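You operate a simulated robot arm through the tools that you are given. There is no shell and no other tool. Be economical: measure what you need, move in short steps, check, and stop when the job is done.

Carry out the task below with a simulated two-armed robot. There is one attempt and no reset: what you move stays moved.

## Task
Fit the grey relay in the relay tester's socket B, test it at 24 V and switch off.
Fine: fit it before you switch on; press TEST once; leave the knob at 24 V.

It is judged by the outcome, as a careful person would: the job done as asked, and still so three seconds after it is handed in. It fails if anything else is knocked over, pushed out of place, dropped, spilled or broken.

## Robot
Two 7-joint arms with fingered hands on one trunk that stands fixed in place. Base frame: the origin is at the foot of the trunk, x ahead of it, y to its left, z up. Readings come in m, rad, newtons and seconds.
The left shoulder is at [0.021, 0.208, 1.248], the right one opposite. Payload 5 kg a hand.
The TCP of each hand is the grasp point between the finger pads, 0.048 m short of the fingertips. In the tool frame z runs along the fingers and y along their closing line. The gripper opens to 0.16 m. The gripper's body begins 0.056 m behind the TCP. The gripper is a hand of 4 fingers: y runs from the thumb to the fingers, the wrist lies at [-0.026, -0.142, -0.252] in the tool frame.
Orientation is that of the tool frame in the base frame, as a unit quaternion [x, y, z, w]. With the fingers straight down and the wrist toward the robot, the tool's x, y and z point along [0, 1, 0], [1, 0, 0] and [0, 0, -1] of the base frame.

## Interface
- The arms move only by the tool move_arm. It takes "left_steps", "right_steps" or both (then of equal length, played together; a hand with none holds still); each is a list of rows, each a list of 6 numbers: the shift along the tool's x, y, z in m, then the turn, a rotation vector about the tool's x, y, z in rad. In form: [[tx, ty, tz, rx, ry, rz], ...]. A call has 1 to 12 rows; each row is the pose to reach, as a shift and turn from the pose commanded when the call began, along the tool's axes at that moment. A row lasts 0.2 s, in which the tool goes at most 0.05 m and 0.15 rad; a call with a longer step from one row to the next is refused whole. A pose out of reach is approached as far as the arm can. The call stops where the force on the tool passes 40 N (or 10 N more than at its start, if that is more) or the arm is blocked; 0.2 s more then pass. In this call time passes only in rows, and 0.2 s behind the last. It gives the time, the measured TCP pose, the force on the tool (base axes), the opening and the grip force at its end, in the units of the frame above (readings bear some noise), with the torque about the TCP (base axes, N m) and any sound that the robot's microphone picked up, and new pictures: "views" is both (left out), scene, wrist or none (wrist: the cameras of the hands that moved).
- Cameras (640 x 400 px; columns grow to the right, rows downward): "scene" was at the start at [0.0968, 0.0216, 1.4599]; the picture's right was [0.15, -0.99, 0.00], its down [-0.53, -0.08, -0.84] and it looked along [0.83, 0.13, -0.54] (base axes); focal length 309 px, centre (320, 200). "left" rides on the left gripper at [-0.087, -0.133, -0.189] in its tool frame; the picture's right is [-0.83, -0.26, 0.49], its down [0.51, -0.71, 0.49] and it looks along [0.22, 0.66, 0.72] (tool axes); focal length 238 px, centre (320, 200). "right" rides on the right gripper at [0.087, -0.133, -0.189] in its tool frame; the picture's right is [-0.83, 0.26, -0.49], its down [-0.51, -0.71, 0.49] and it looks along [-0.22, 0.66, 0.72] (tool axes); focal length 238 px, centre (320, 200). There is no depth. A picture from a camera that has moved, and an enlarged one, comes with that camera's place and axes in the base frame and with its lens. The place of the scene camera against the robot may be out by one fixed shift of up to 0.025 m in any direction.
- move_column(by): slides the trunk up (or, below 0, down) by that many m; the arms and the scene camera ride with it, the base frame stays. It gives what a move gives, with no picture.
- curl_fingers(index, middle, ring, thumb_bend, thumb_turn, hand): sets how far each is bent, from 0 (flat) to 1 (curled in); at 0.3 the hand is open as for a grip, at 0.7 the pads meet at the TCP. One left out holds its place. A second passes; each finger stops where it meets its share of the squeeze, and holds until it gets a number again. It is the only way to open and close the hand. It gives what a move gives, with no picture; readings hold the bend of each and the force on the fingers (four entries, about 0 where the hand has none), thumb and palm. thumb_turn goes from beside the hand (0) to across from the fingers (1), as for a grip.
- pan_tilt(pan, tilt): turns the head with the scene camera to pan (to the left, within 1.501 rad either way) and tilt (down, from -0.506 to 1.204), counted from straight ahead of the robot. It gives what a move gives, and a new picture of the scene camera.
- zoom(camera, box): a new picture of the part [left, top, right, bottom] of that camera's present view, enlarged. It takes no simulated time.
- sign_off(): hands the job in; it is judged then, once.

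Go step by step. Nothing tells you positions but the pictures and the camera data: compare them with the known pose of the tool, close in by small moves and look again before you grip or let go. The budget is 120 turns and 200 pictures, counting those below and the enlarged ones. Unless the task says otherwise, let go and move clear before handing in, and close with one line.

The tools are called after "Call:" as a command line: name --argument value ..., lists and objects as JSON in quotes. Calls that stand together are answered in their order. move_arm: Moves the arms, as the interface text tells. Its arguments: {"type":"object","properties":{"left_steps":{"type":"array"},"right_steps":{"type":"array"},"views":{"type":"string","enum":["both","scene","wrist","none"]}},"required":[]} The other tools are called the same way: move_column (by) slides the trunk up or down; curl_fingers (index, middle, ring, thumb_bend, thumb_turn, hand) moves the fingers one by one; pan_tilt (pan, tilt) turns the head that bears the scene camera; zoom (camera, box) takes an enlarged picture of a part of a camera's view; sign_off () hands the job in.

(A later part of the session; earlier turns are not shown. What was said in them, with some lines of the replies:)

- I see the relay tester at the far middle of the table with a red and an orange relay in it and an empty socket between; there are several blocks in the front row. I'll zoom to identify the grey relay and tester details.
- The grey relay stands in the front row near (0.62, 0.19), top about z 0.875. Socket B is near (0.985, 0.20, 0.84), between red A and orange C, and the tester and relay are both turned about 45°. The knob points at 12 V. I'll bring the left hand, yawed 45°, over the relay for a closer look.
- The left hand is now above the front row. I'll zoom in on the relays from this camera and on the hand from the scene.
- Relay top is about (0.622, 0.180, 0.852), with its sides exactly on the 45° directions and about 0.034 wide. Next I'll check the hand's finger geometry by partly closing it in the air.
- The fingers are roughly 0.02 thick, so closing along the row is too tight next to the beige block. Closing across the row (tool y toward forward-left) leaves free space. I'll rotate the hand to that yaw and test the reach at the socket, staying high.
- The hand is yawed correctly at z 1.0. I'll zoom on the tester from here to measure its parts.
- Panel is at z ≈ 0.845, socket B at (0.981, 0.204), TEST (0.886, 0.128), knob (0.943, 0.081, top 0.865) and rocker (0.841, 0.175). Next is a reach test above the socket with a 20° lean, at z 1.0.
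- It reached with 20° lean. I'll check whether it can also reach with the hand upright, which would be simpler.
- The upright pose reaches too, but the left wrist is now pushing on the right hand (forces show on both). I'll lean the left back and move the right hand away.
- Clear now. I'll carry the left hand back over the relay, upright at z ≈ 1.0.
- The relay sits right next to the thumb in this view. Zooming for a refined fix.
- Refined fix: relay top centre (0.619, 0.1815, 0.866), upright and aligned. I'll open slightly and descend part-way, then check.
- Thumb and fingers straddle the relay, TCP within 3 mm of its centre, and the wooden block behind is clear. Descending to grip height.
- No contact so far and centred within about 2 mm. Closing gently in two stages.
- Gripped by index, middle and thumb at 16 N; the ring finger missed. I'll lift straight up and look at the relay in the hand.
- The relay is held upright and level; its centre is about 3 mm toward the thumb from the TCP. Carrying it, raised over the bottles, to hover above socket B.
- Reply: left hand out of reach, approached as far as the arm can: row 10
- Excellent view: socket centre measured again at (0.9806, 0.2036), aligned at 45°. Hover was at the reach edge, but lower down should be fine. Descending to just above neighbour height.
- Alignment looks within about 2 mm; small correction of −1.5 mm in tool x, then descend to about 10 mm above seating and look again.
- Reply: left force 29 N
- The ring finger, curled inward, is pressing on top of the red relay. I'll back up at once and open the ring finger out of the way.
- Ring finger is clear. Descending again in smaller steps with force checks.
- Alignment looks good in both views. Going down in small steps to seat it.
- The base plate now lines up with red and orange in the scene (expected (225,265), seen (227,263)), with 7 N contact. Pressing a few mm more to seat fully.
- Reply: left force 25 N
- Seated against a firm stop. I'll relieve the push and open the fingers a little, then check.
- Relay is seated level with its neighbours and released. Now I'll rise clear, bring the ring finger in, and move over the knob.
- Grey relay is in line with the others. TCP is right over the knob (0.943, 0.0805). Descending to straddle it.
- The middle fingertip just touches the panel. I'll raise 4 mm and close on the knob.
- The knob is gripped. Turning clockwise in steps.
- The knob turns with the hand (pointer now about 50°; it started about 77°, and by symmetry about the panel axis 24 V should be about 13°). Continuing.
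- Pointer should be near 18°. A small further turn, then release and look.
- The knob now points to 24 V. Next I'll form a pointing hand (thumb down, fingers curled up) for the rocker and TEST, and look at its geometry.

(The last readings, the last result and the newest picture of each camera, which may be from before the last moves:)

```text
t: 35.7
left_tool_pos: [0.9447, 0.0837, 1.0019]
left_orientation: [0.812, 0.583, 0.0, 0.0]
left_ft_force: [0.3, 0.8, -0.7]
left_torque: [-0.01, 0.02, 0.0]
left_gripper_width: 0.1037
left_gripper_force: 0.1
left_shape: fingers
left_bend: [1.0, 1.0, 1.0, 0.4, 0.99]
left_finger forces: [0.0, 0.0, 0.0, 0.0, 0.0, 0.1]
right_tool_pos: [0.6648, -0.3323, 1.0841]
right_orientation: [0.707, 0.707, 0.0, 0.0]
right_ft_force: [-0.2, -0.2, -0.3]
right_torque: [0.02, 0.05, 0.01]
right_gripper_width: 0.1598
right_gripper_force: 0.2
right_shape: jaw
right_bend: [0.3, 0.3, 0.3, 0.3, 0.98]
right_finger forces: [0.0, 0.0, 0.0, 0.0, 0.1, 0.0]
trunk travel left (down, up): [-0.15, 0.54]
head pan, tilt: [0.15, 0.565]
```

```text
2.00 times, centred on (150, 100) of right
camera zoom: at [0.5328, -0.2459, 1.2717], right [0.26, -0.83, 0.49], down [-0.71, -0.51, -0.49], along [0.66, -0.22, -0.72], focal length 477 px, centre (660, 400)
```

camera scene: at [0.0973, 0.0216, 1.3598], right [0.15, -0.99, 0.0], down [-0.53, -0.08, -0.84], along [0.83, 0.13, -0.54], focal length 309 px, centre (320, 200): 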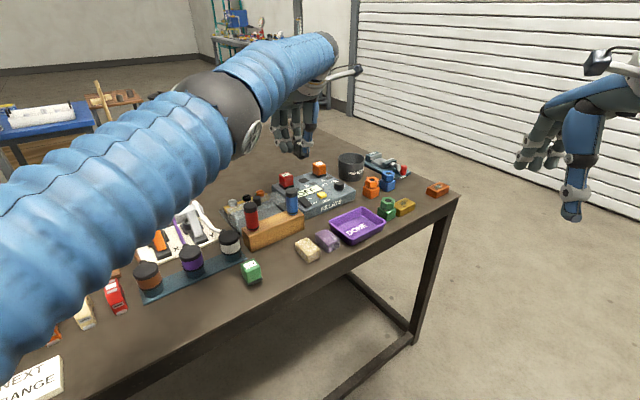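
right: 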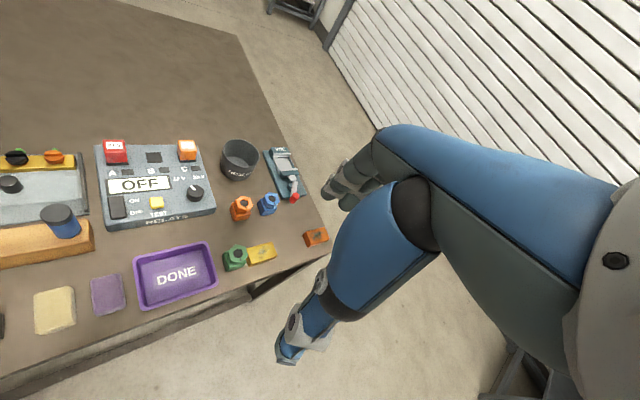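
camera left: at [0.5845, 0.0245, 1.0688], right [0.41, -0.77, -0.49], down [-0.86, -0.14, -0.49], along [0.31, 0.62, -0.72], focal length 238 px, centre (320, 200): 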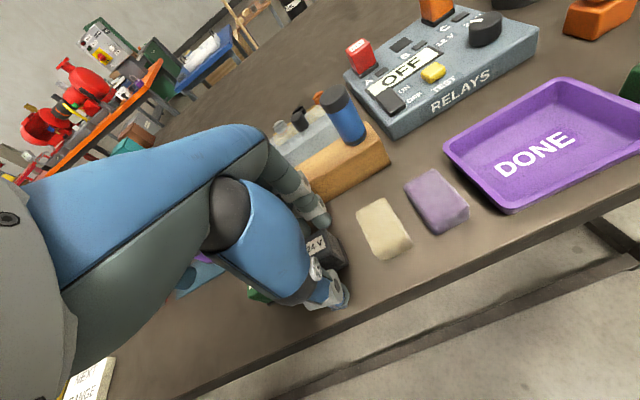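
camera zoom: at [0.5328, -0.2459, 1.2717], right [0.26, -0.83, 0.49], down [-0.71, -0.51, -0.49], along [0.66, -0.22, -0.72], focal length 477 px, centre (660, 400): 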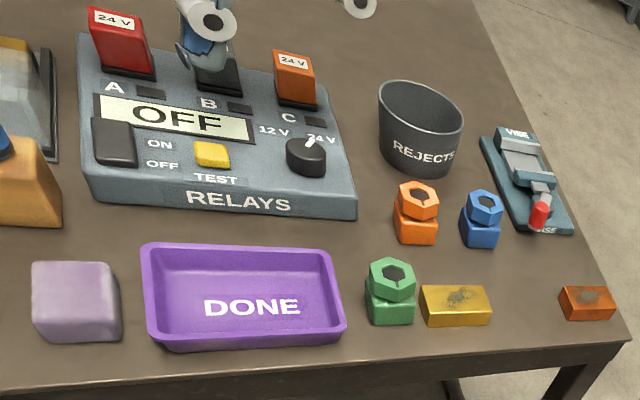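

The fist is high and the thumb makes a clear pointer, with its tip about 85 mm behind and 35–45 mm below the TCP. Moving the thumb tip above the ON end of the rocker.

Call:
move_arm --left_steps '[[0.022, -0.013, 0.01, 0, 0, 0], [0.044, -0.025, 0.025, 0, 0, 0], [0.066, -0.037, 0.04, 0, 0, 0]]' --views "none"

Call:
zoom --camera "left" --box '[280, 190, 480, 340]'

Call:
zoom --camera "scene" --box '[270, 120, 370, 220]'

Call:
zoom --camera "right" --box '[0, 0, 200, 130]'

```text
t: 36.5
left_tool_pos: [0.9282, 0.1584, 0.9626]
left_orientation: [0.812, 0.583, 0.0, 0.001]
left_ft_force: [0.2, 0.3, -0.4]
left_torque: [-0.05, 0.0, -0.02]
left_gripper_width: 0.1035
left_gripper_force: 0.0
left_shape: fingers
left_bend: [1.0, 1.0, 1.0, 0.4, 0.99]
left_finger forces: [0.0, 0.0, 0.0, 0.1, 0.1, 0.0]
right_tool_pos: [0.6648, -0.3321, 1.0838]
right_orientation: [0.707, 0.707, -0.001, 0.001]
right_ft_force: [-0.6, 1.5, 0.3]
right_torque: [-0.12, 0.03, -0.07]
right_gripper_width: 0.1599
right_gripper_force: 0.1
right_shape: jaw
right_bend: [0.3, 0.3, 0.3, 0.3, 0.98]
right_finger forces: [0.0, 0.0, 0.0, 0.0, 0.0, 0.0]
trunk travel left (down, up): [-0.15, 0.54]
head pan, tilt: [0.15, 0.565]
```

```text
2.67 times, centred on (380, 265) of left
camera zoom: at [0.7747, 0.1179, 1.1509], right [-0.51, -0.71, -0.49], down [-0.51, 0.71, -0.49], along [0.69, 0.0, -0.72], focal length 636 px, centre (160, 27)
```

zoom: 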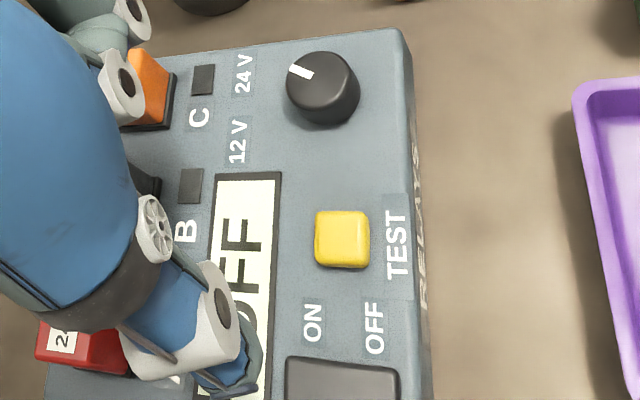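

```text
4.00 times, centred on (320, 170) of scene
camera zoom: at [0.0969, 0.0224, 1.3598], right [0.15, -0.99, 0.0], down [-0.53, -0.08, -0.84], along [0.83, 0.12, -0.54], focal length 1237 px, centre (320, 320)
```

zoom: 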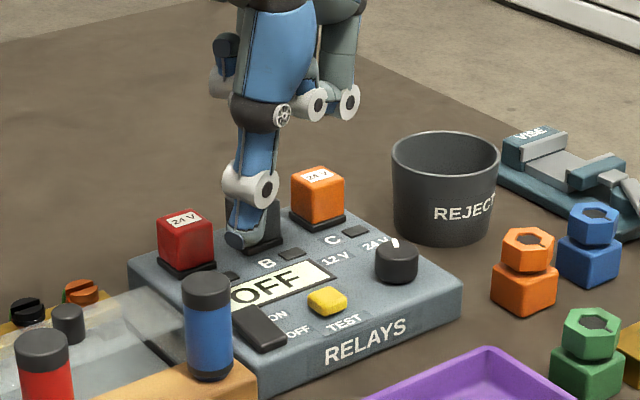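

```text
3.08 times, centred on (100, 65) of right
camera zoom: at [0.5326, -0.2446, 1.272], right [0.26, -0.83, 0.49], down [-0.71, -0.51, -0.49], along [0.66, -0.22, -0.72], focal length 733 px, centre (997, 615)
```

zoom: 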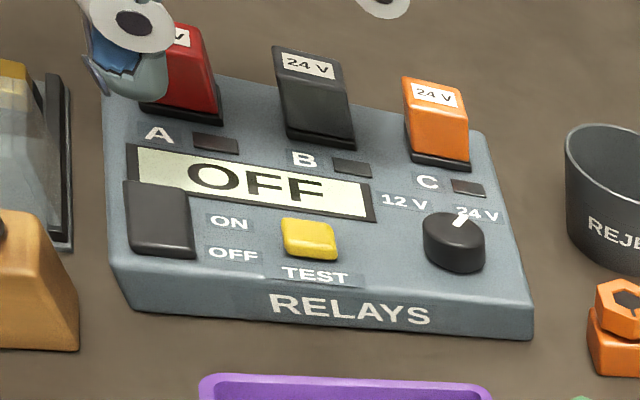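

Projected landing of the thumb tip is on the rocker's ON half. Descending part-way with a small shift toward the ON end.

Call:
move_arm --left_steps '[[0.0036, 0.0018, 0.015, 0, 0, 0], [0.0036, 0.0018, 0.035, 0, 0, 0]]' --views "none"

Call:
zoom --camera "left" --box '[300, 230, 440, 370]'

Call:
zoom --camera "scene" --box '[280, 150, 350, 210]'

Call:
zoom --camera "right" --box '[0, 0, 130, 90]'

```text
t: 37.1
left_tool_pos: [0.9323, 0.1593, 0.9269]
left_orientation: [0.812, 0.583, 0.0, 0.0]
left_ft_force: [0.1, -0.9, 0.6]
left_torque: [0.01, 0.01, 0.01]
left_gripper_width: 0.1038
left_gripper_force: 0.1
left_shape: fingers
left_bend: [1.0, 1.0, 1.0, 0.4, 0.99]
left_finger forces: [0.0, 0.0, 0.0, 0.1, 0.1, 0.1]
right_tool_pos: [0.6668, -0.3316, 1.0829]
right_orientation: [0.707, 0.707, 0.0, 0.0]
right_ft_force: [0.1, 0.2, 0.3]
right_torque: [0.0, 0.03, 0.03]
right_gripper_width: 0.16
right_gripper_force: 0.1
right_shape: jaw
right_bend: [0.3, 0.3, 0.3, 0.3, 0.98]
right_finger forces: [0.0, 0.0, 0.1, 0.1, 0.0, 0.0]
trunk travel left (down, up): [-0.15, 0.54]
head pan, tilt: [0.15, 0.565]
```

```text
2.86 times, centred on (370, 300) of left
camera zoom: at [0.7789, 0.1192, 1.116], right [-0.51, -0.71, -0.49], down [-0.51, 0.71, -0.49], along [0.69, 0.0, -0.72], focal length 681 px, centre (177, -86)
```

zoom: 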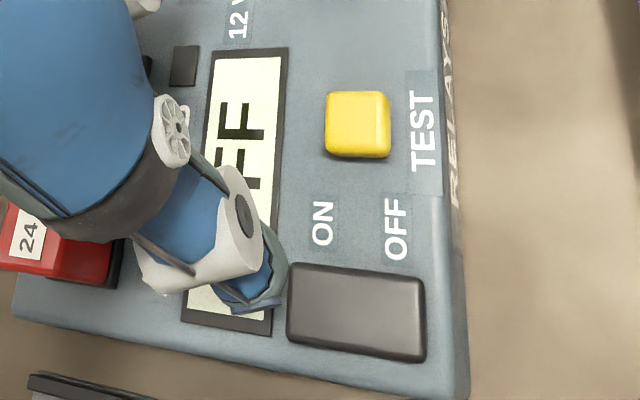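

```text
6.67 times, centred on (315, 180) of scene
camera zoom: at [0.0971, 0.0211, 1.3598], right [0.15, -0.99, 0.0], down [-0.53, -0.08, -0.84], along [0.83, 0.13, -0.54], focal length 2062 px, centre (353, 333)
```

zoom: 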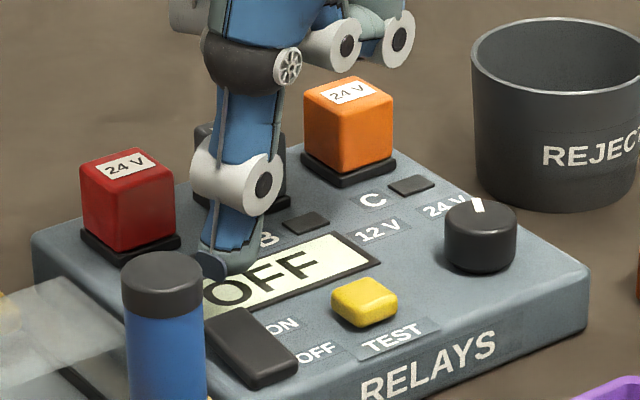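

```text
4.44 times, centred on (65, 45) of right
camera zoom: at [0.533, -0.2459, 1.2715], right [0.26, -0.83, 0.49], down [-0.71, -0.51, -0.49], along [0.66, -0.22, -0.72], focal length 1059 px, centre (1453, 889)
```

zoom: 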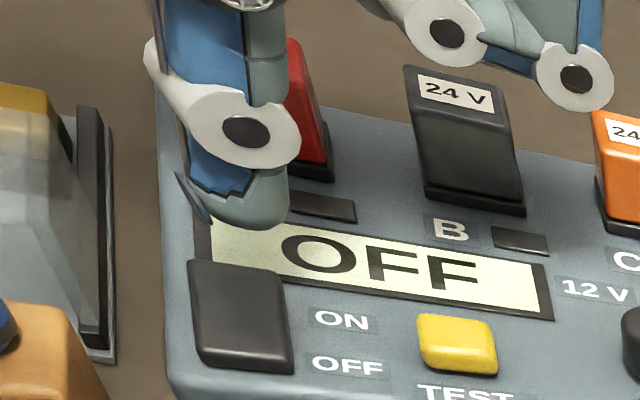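

Thumb tip is estimated above the rocker's ON half at z ≈ 0.88. Descending carefully.

Call:
move_arm --left_steps '[[0, 0, 0.008, 0, 0, 0], [0, 0, 0.016, 0, 0, 0]]' --views "none"

Call:
zoom --camera "left" --box '[300, 230, 440, 370]'

Call:
zoom --camera "right" --box '[0, 0, 130, 90]'

```text
t: 37.7
left_tool_pos: [0.9322, 0.1584, 0.9104]
left_orientation: [0.812, 0.583, 0.0, -0.001]
left_ft_force: [-0.3, 0.1, 1.7]
left_torque: [0.0, 0.03, 0.03]
left_gripper_width: 0.1035
left_gripper_force: 0.3
left_shape: fingers
left_bend: [1.0, 1.0, 1.0, 0.4, 0.99]
left_finger forces: [0.1, 0.1, 0.1, 0.0, 0.3, 0.1]
right_tool_pos: [0.6655, -0.3329, 1.0837]
right_orientation: [0.706, 0.708, -0.001, 0.0]
right_ft_force: [0.7, 0.4, 0.1]
right_torque: [-0.02, 0.02, -0.03]
right_gripper_width: 0.1598
right_gripper_force: 0.1
right_shape: jaw
right_bend: [0.3, 0.3, 0.3, 0.3, 0.98]
right_finger forces: [0.0, 0.1, 0.0, 0.0, 0.0, 0.1]
trunk travel left (down, up): [-0.15, 0.54]
head pan, tilt: [0.15, 0.565]
```

```text
2.86 times, centred on (370, 300) of left
camera zoom: at [0.7787, 0.1182, 1.0998], right [-0.51, -0.71, -0.49], down [-0.51, 0.71, -0.49], along [0.69, 0.0, -0.72], focal length 681 px, centre (177, -86)
```

zoom: 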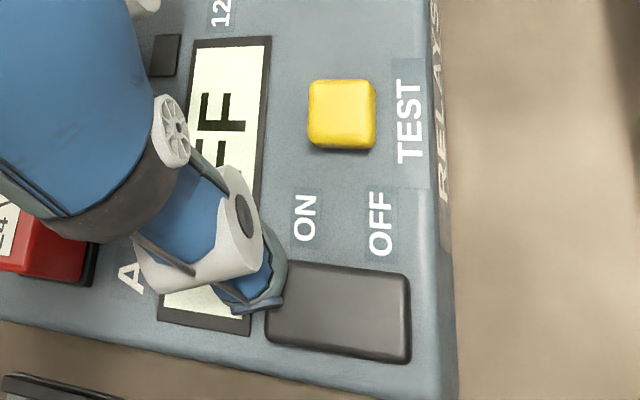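

```text
4.44 times, centred on (65, 45) of right
camera zoom: at [0.5326, -0.2457, 1.2718], right [0.26, -0.83, 0.49], down [-0.71, -0.51, -0.49], along [0.66, -0.22, -0.72], focal length 1059 px, centre (1453, 889)
```

zoom: 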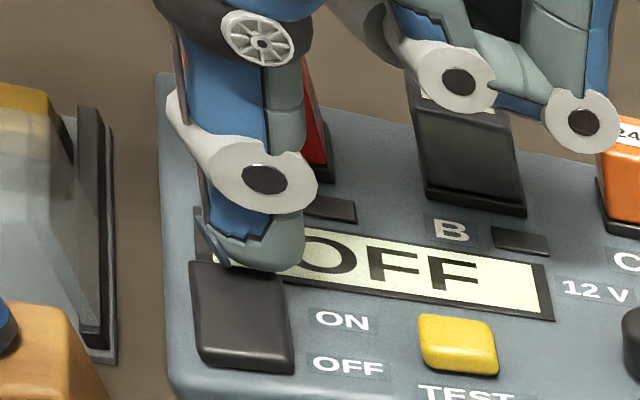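

The thumb sits right at the very end edge of the rocker. I'll lift slightly, shift 7 mm inward along the rocker, and lower again.

Call:
move_arm --left_steps '[[0, 0, -0.008, 0, 0, 0], [-0.0063, -0.0031, -0.008, 0, 0, 0], [-0.0063, -0.0031, -0.002, 0, 0, 0], [-0.0063, -0.0031, 0.002, 0, 0, 0], [-0.0063, -0.0031, 0.005, 0, 0, 0]]' --views "none"

Call:
zoom --camera "left" --box '[300, 230, 440, 370]'

Call:
zoom --camera "right" --box '[0, 0, 130, 90]'

```text
t: 38.9
left_tool_pos: [0.9265, 0.1521, 0.9064]
left_orientation: [0.812, 0.584, -0.001, 0.0]
left_ft_force: [0.7, 0.5, 0.8]
left_torque: [0.06, 0.02, 0.02]
left_gripper_width: 0.1039
left_gripper_force: 0.2
left_shape: fingers
left_bend: [1.0, 1.0, 1.0, 0.4, 0.99]
left_finger forces: [0.0, 0.0, 0.0, 0.0, 0.8, 0.0]
right_tool_pos: [0.6659, -0.3319, 1.0831]
right_orientation: [0.707, 0.707, 0.0, 0.0]
right_ft_force: [0.3, 0.1, 0.6]
right_torque: [0.01, -0.01, 0.01]
right_gripper_width: 0.1599
right_gripper_force: 0.0
right_shape: jaw
right_bend: [0.3, 0.3, 0.3, 0.3, 0.98]
right_finger forces: [0.0, 0.1, 0.0, 0.1, 0.0, 0.1]
trunk travel left (down, up): [-0.15, 0.54]
head pan, tilt: [0.15, 0.565]
```

```text
2.86 times, centred on (370, 300) of left
camera zoom: at [0.7736, 0.1126, 1.0949], right [-0.51, -0.71, -0.49], down [-0.51, 0.71, -0.49], along [0.69, 0.0, -0.72], focal length 681 px, centre (177, -86)
```

zoom: 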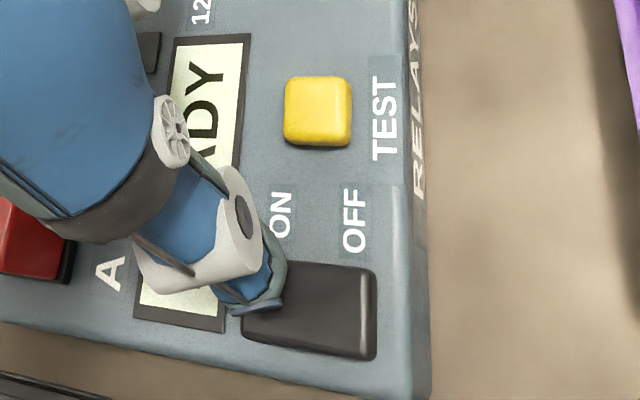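

```text
4.44 times, centred on (65, 45) of right
camera zoom: at [0.5327, -0.2458, 1.2717], right [0.26, -0.83, 0.49], down [-0.71, -0.51, -0.49], along [0.66, -0.22, -0.72], focal length 1059 px, centre (1453, 889)
```

zoom: 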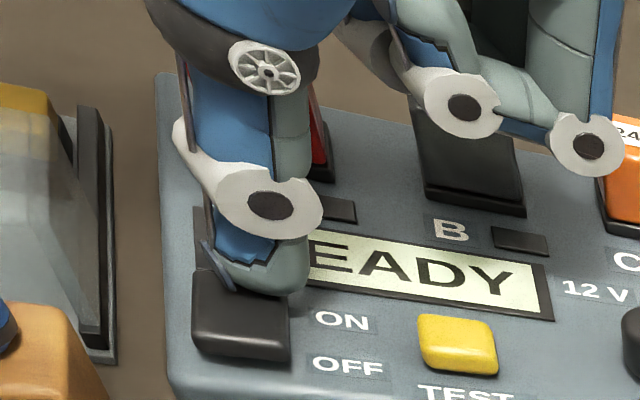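

The tester shows READY: it is on. Raising and moving the thumb over TEST.

Call:
move_arm --left_steps '[[0, 0, -0.02, 0, 0, 0], [0, 0, -0.045, 0, 0, 0], [-0.018, 0.028, -0.045, 0, 0, 0], [-0.0362, 0.0566, -0.035, 0, 0, 0]]' --views "none"

Call:
zoom --camera "left" --box '[300, 230, 440, 370]'

Call:
zoom --camera "right" --box '[0, 0, 150, 100]'

Call:
zoom --camera "scene" --box '[280, 140, 360, 210]'

```text
t: 39.9
left_tool_pos: [0.9701, 0.0996, 0.9421]
left_orientation: [0.811, 0.584, 0.0, 0.001]
left_ft_force: [0.1, 0.5, 0.0]
left_torque: [-0.06, 0.11, -0.04]
left_gripper_width: 0.1036
left_gripper_force: 0.1
left_shape: fingers
left_bend: [1.0, 1.0, 1.0, 0.4, 0.99]
left_finger forces: [0.0, 0.1, 0.0, 0.0, 0.0, 0.0]
right_tool_pos: [0.6663, -0.3319, 1.0827]
right_orientation: [0.707, 0.707, 0.0, -0.001]
right_ft_force: [-0.1, -0.8, 0.2]
right_torque: [0.06, 0.04, -0.01]
right_gripper_width: 0.1598
right_gripper_force: 0.0
right_shape: jaw
right_bend: [0.3, 0.3, 0.3, 0.3, 0.98]
right_finger forces: [0.0, 0.0, 0.0, 0.1, 0.1, 0.0]
trunk travel left (down, up): [-0.15, 0.54]
head pan, tilt: [0.15, 0.565]
```

```text
2.86 times, centred on (370, 300) of left
camera zoom: at [0.8161, 0.06, 1.1297], right [-0.51, -0.71, -0.49], down [-0.51, 0.71, -0.49], along [0.69, 0.0, -0.72], focal length 681 px, centre (177, -86)
```

zoom: 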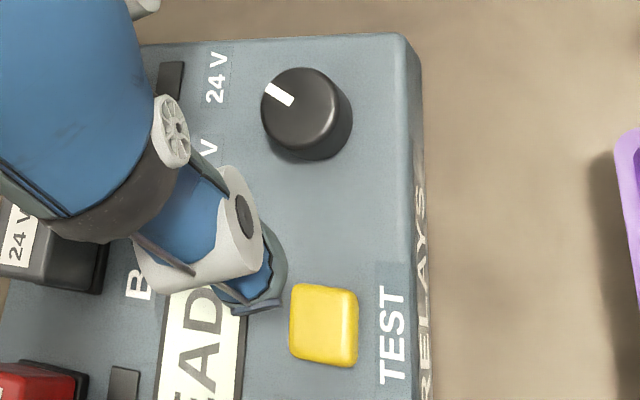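

```text
4.00 times, centred on (75, 50) of right
camera zoom: at [0.5337, -0.2457, 1.2711], right [0.26, -0.83, 0.49], down [-0.71, -0.51, -0.49], along [0.65, -0.22, -0.72], focal length 953 px, centre (1300, 800)
```

zoom: 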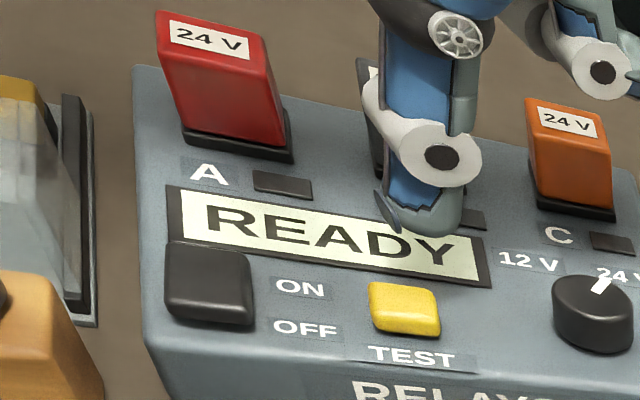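

```text
5.71 times, centred on (320, 175) of scene
camera zoom: at [0.0976, 0.021, 1.3597], right [0.15, -0.99, 0.0], down [-0.53, -0.08, -0.84], along [0.83, 0.13, -0.54], focal length 1768 px, centre (320, 343)
```

zoom: 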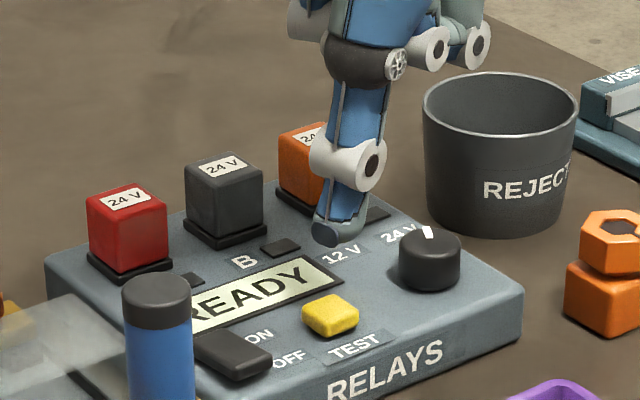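

The tip needs about 9 mm toward the robot to be over TEST, averaging the three views. I'll apply that and lower, staying above the button.

Call:
move_arm --left_steps '[[-0.0029, -0.0085, 0.01, 0, 0, 0], [-0.0029, -0.0085, 0.022, 0, 0, 0]]' --views "none"

Call:
zoom --camera "left" --box '[300, 230, 440, 370]'

Call:
zoom --camera "right" --box '[30, 20, 150, 100]'

Call:
zoom --camera "scene" --box '[290, 150, 350, 210]'

```text
t: 40.5
left_tool_pos: [0.961, 0.1, 0.9181]
left_orientation: [0.812, 0.583, 0.0, 0.0]
left_ft_force: [0.5, 0.3, -0.2]
left_torque: [-0.02, 0.05, -0.02]
left_gripper_width: 0.1038
left_gripper_force: 0.2
left_shape: fingers
left_bend: [1.0, 1.0, 1.0, 0.4, 0.99]
left_finger forces: [0.1, 0.0, 0.0, 0.0, 0.0, 0.0]
right_tool_pos: [0.6659, -0.3322, 1.0833]
right_orientation: [0.707, 0.707, -0.001, 0.0]
right_ft_force: [-0.4, 0.5, 0.4]
right_torque: [-0.03, 0.07, -0.02]
right_gripper_width: 0.1597
right_gripper_force: 0.1
right_shape: jaw
right_bend: [0.3, 0.3, 0.3, 0.3, 0.98]
right_finger forces: [0.0, 0.1, 0.1, 0.0, 0.0, 0.1]
trunk travel left (down, up): [-0.15, 0.54]
head pan, tilt: [0.15, 0.565]
```

```text
2.86 times, centred on (370, 300) of left
camera zoom: at [0.8077, 0.0604, 1.1069], right [-0.51, -0.71, -0.49], down [-0.51, 0.71, -0.49], along [0.69, 0.0, -0.72], focal length 681 px, centre (177, -86)
```

zoom: 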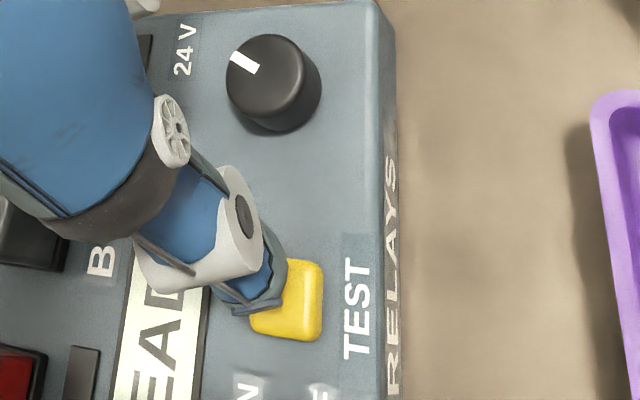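

```text
5.00 times, centred on (90, 60) of right
camera zoom: at [0.5331, -0.2457, 1.2715], right [0.26, -0.83, 0.49], down [-0.71, -0.51, -0.49], along [0.66, -0.22, -0.72], focal length 1192 px, centre (1470, 900)
```

zoom: 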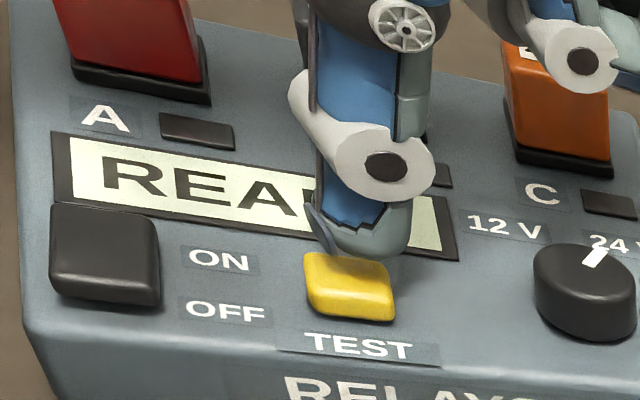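

```text
6.67 times, centred on (320, 180) of scene
camera zoom: at [0.0973, 0.0214, 1.3598], right [0.15, -0.99, 0.0], down [-0.53, -0.08, -0.84], along [0.83, 0.13, -0.54], focal length 2062 px, centre (320, 333)
```

zoom: 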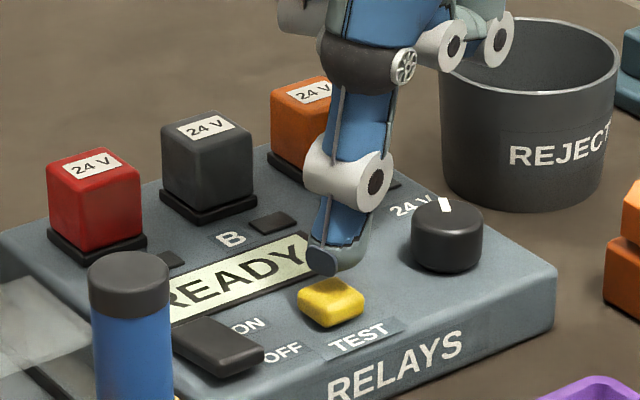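

Thumb tip is over TEST in all three views. Pressing straight down slowly in one motion.

Call:
move_arm --left_steps '[[-0.0005, -0.001, 0.005, 0, 0, 0], [-0.0005, -0.001, 0.01, 0, 0, 0], [-0.0005, -0.001, 0.013, 0, 0, 0], [-0.0005, -0.001, 0.015, 0, 0, 0]]' --views "none"

Call:
zoom --camera "right" --box '[30, 20, 150, 100]'

```text
t: 41.5
left_tool_pos: [0.9591, 0.1001, 0.9049]
left_orientation: [0.812, 0.583, 0.001, 0.0]
left_ft_force: [-0.2, 0.3, 3.6]
left_torque: [0.09, 0.19, 0.02]
left_gripper_width: 0.1033
left_gripper_force: 0.6
left_shape: fingers
left_bend: [1.0, 1.0, 1.0, 0.4, 0.99]
left_finger forces: [0.0, 0.1, 0.0, 0.0, 2.9, 0.0]
right_tool_pos: [0.6648, -0.3321, 1.0835]
right_orientation: [0.707, 0.707, 0.0, 0.0]
right_ft_force: [-0.6, -0.2, 0.8]
right_torque: [0.01, 0.0, -0.01]
right_gripper_width: 0.1601
right_gripper_force: 0.0
right_shape: jaw
right_bend: [0.3, 0.3, 0.3, 0.3, 0.98]
right_finger forces: [0.0, 0.0, 0.0, 0.0, 0.0, 0.0]
trunk travel left (down, up): [-0.15, 0.54]
head pan, tilt: [0.15, 0.565]
heard: click
```

```text
5.00 times, centred on (90, 60) of right
camera zoom: at [0.5324, -0.246, 1.2719], right [0.26, -0.83, 0.49], down [-0.71, -0.51, -0.49], along [0.66, -0.22, -0.72], focal length 1192 px, centre (1470, 900)
```

zoom: 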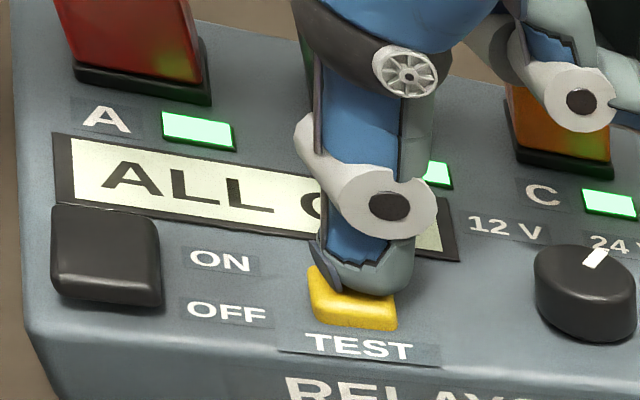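

ALL OK with all three lamps green: the test is done. Lifting straight off, then moving over the rocker's OFF end.

Call:
move_arm --left_steps '[[0, 0, -0.02, 0, 0, 0], [0, 0, -0.045, 0, 0, 0], [0.007, -0.031, -0.045, 0, 0, 0], [0.0144, -0.0631, -0.035, 0, 0, 0], [0.0144, -0.0631, -0.016, 0, 0, 0]]' --views "none"

Call:
zoom --camera "left" --box '[300, 230, 440, 370]'

Call:
zoom --camera "right" --box '[0, 0, 150, 100]'

Call:
zoom --camera "scene" --box '[280, 150, 350, 210]'

```text
t: 42.7
left_tool_pos: [0.9046, 0.1344, 0.9176]
left_orientation: [0.812, 0.583, -0.001, -0.001]
left_ft_force: [1.6, 0.0, -0.1]
left_torque: [0.0, 0.08, -0.05]
left_gripper_width: 0.1036
left_gripper_force: 0.1
left_shape: fingers
left_bend: [1.0, 1.0, 1.0, 0.4, 0.99]
left_finger forces: [0.0, 0.0, 0.1, 0.0, 0.0, 0.1]
right_tool_pos: [0.6657, -0.333, 1.0816]
right_orientation: [0.707, 0.707, 0.0, -0.001]
right_ft_force: [0.0, -0.6, -0.6]
right_torque: [0.01, 0.08, -0.01]
right_gripper_width: 0.16
right_gripper_force: 0.1
right_shape: jaw
right_bend: [0.3, 0.3, 0.3, 0.3, 0.98]
right_finger forces: [0.0, 0.1, 0.0, 0.0, 0.0, 0.0]
trunk travel left (down, up): [-0.15, 0.54]
head pan, tilt: [0.15, 0.565]
```

```text
2.86 times, centred on (370, 300) of left
camera zoom: at [0.7512, 0.094, 1.1065], right [-0.51, -0.71, -0.49], down [-0.51, 0.71, -0.49], along [0.69, 0.0, -0.72], focal length 681 px, centre (177, -86)
```

zoom: 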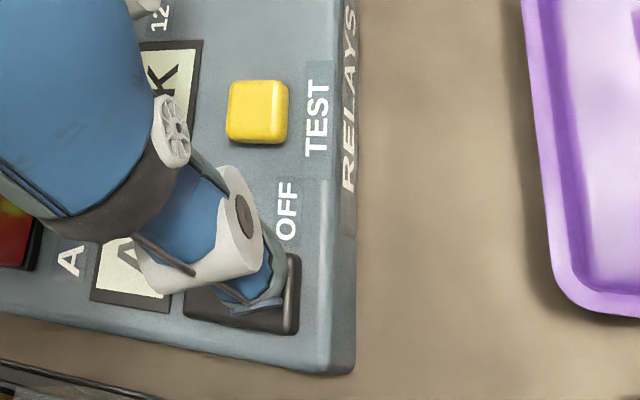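

```text
4.00 times, centred on (75, 50) of right
camera zoom: at [0.5339, -0.2461, 1.2709], right [0.26, -0.83, 0.49], down [-0.71, -0.51, -0.49], along [0.65, -0.22, -0.72], focal length 953 px, centre (1300, 800)
```

zoom: 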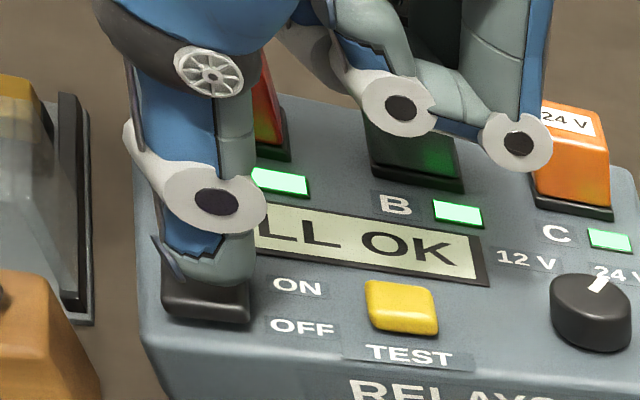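

```text
6.67 times, centred on (315, 180) of scene
camera zoom: at [0.098, 0.021, 1.3596], right [0.15, -0.99, 0.0], down [-0.53, -0.08, -0.84], along [0.83, 0.13, -0.54], focal length 2062 px, centre (353, 333)
```

zoom: 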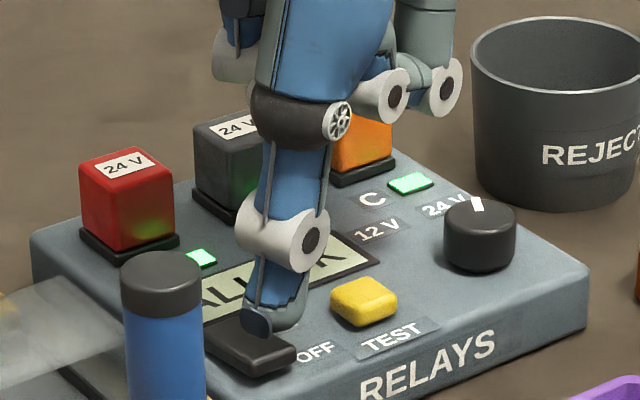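

The thumb is above the OFF half of the rocker in all views. Pressing down.

Call:
move_arm --left_steps '[[0, 0, 0.005, 0, 0, 0], [0, 0, 0.009, 0, 0, 0], [0, 0, 0.013, 0, 0, 0]]' --views "none"

Call:
zoom --camera "right" --box '[0, 0, 150, 100]'

```text
t: 43.5
left_tool_pos: [0.9046, 0.1338, 0.9062]
left_orientation: [0.812, 0.584, 0.0, 0.0]
left_ft_force: [-0.1, 0.1, 0.9]
left_torque: [0.0, 0.15, 0.08]
left_gripper_width: 0.1038
left_gripper_force: 1.0
left_shape: fingers
left_bend: [1.0, 1.0, 1.0, 0.4, 0.99]
left_finger forces: [0.0, 0.0, 0.0, 0.0, 1.6, 0.1]
right_tool_pos: [0.666, -0.3322, 1.0836]
right_orientation: [0.707, 0.707, 0.0, 0.0]
right_ft_force: [0.2, 0.1, -0.2]
right_torque: [0.04, 0.03, 0.02]
right_gripper_width: 0.1598
right_gripper_force: 0.1
right_shape: jaw
right_bend: [0.3, 0.3, 0.3, 0.3, 0.98]
right_finger forces: [0.1, 0.0, 0.1, 0.0, 0.1, 0.0]
trunk travel left (down, up): [-0.15, 0.54]
head pan, tilt: [0.15, 0.565]
```

```text
4.00 times, centred on (75, 50) of right
camera zoom: at [0.5329, -0.2459, 1.2716], right [0.26, -0.83, 0.49], down [-0.71, -0.51, -0.49], along [0.66, -0.22, -0.72], focal length 953 px, centre (1300, 800)
```

zoom: 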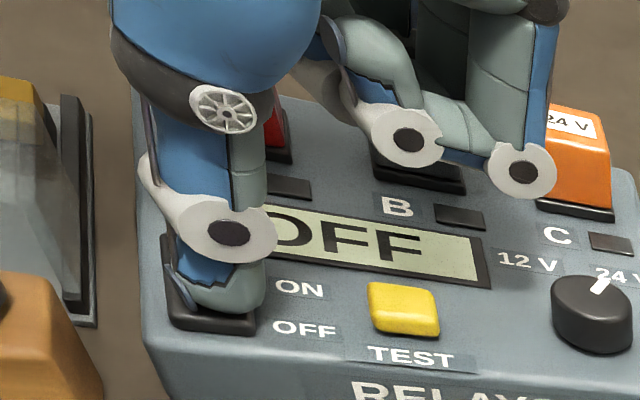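

It reads OFF. I'll lift straight up and retreat with the hand clear, then check the whole scene.

Call:
move_arm --left_steps '[[0, 0, -0.03, 0, 0, 0], [0, 0, -0.075, 0, 0, 0], [0, 0, -0.12, 0, 0, 0], [0, 0, -0.16, 0, 0, 0], [0.03, -0.03, -0.18, 0, 0, 0], [0.06, -0.06, -0.2, 0, 0, 0], [0.1, -0.08, -0.2, 0, 0, 0], [0.14, -0.1, -0.2, 0, 0, 0]]' --views "scene"

Call:
zoom --camera "scene" --box '[210, 130, 450, 290]'

Call:
zoom --camera "right" --box '[0, 0, 200, 130]'

```text
t: 45.3
left_tool_pos: [0.852, 0.2989, 1.1062]
left_orientation: [0.813, 0.582, -0.001, 0.001]
left_ft_force: [0.6, -1.1, -0.3]
left_torque: [0.03, -0.02, 0.03]
left_gripper_width: 0.1035
left_gripper_force: 0.0
left_shape: fingers
left_bend: [1.0, 1.0, 1.0, 0.4, 0.99]
left_finger forces: [0.1, 0.1, 0.1, 0.2, 0.0, 0.1]
right_tool_pos: [0.6649, -0.3316, 1.0842]
right_orientation: [0.708, 0.707, -0.001, 0.001]
right_ft_force: [-0.8, 1.5, 0.9]
right_torque: [-0.14, -0.03, -0.01]
right_gripper_width: 0.1598
right_gripper_force: 0.1
right_shape: jaw
right_bend: [0.3, 0.3, 0.3, 0.3, 0.98]
right_finger forces: [0.0, 0.0, 0.0, 0.1, 0.0, 0.1]
trunk travel left (down, up): [-0.15, 0.54]
head pan, tilt: [0.15, 0.565]
camera scene: at [0.0963, 0.0226, 1.3599], right [0.15, -0.99, 0.0], down [-0.53, -0.08, -0.84], along [0.83, 0.12, -0.54], focal length 309 px, centre (320, 200)
```

scene: 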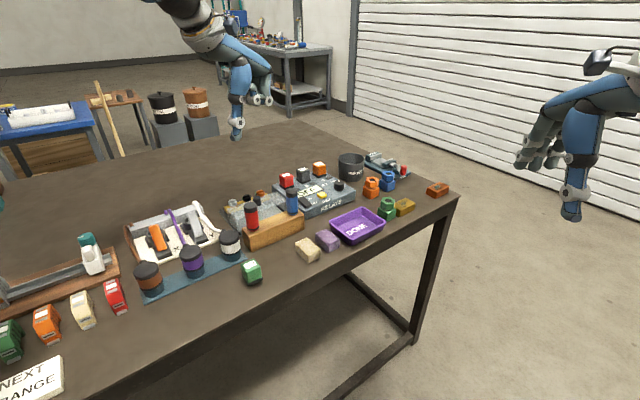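

```text
2.50 times, centred on (330, 210) of scene
camera zoom: at [0.0963, 0.0226, 1.3599], right [0.15, -0.99, 0.0], down [-0.53, -0.08, -0.84], along [0.83, 0.12, -0.54], focal length 773 px, centre (295, 175)
```

zoom: 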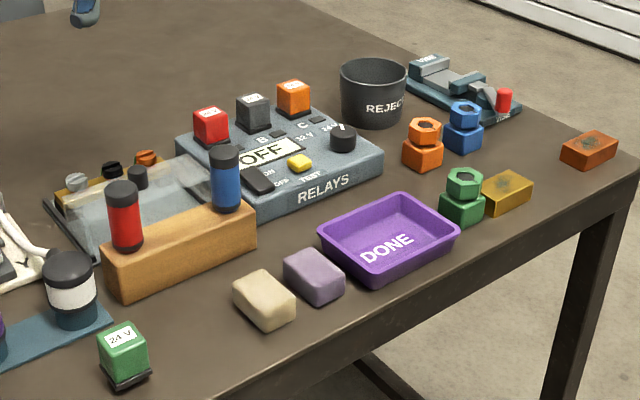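

```text
3.08 times, centred on (100, 65) of right
camera zoom: at [0.532, -0.2445, 1.2723], right [0.26, -0.83, 0.49], down [-0.71, -0.51, -0.49], along [0.66, -0.22, -0.72], focal length 733 px, centre (997, 615)
```

zoom: 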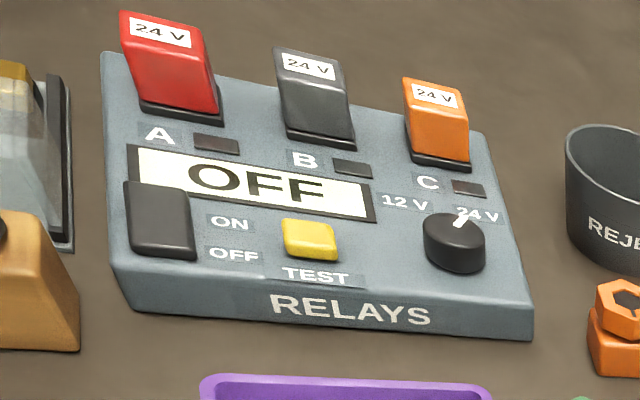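

The grey relay is seated in B, the display reads OFF, the knob points to 24 V, the other items look in place, and the hands are clear. Handing in.

Call:
sign_off

```text
The job is handed in.
```

The grey relay is in socket B and tested at 24 V with one press of TEST; the display read ALL OK. The tester is switched off with the knob left at 24 V. While I was fitting the relay, one finger briefly pressed on the red relay in socket A (about 29 N), but it looks undisturbed.
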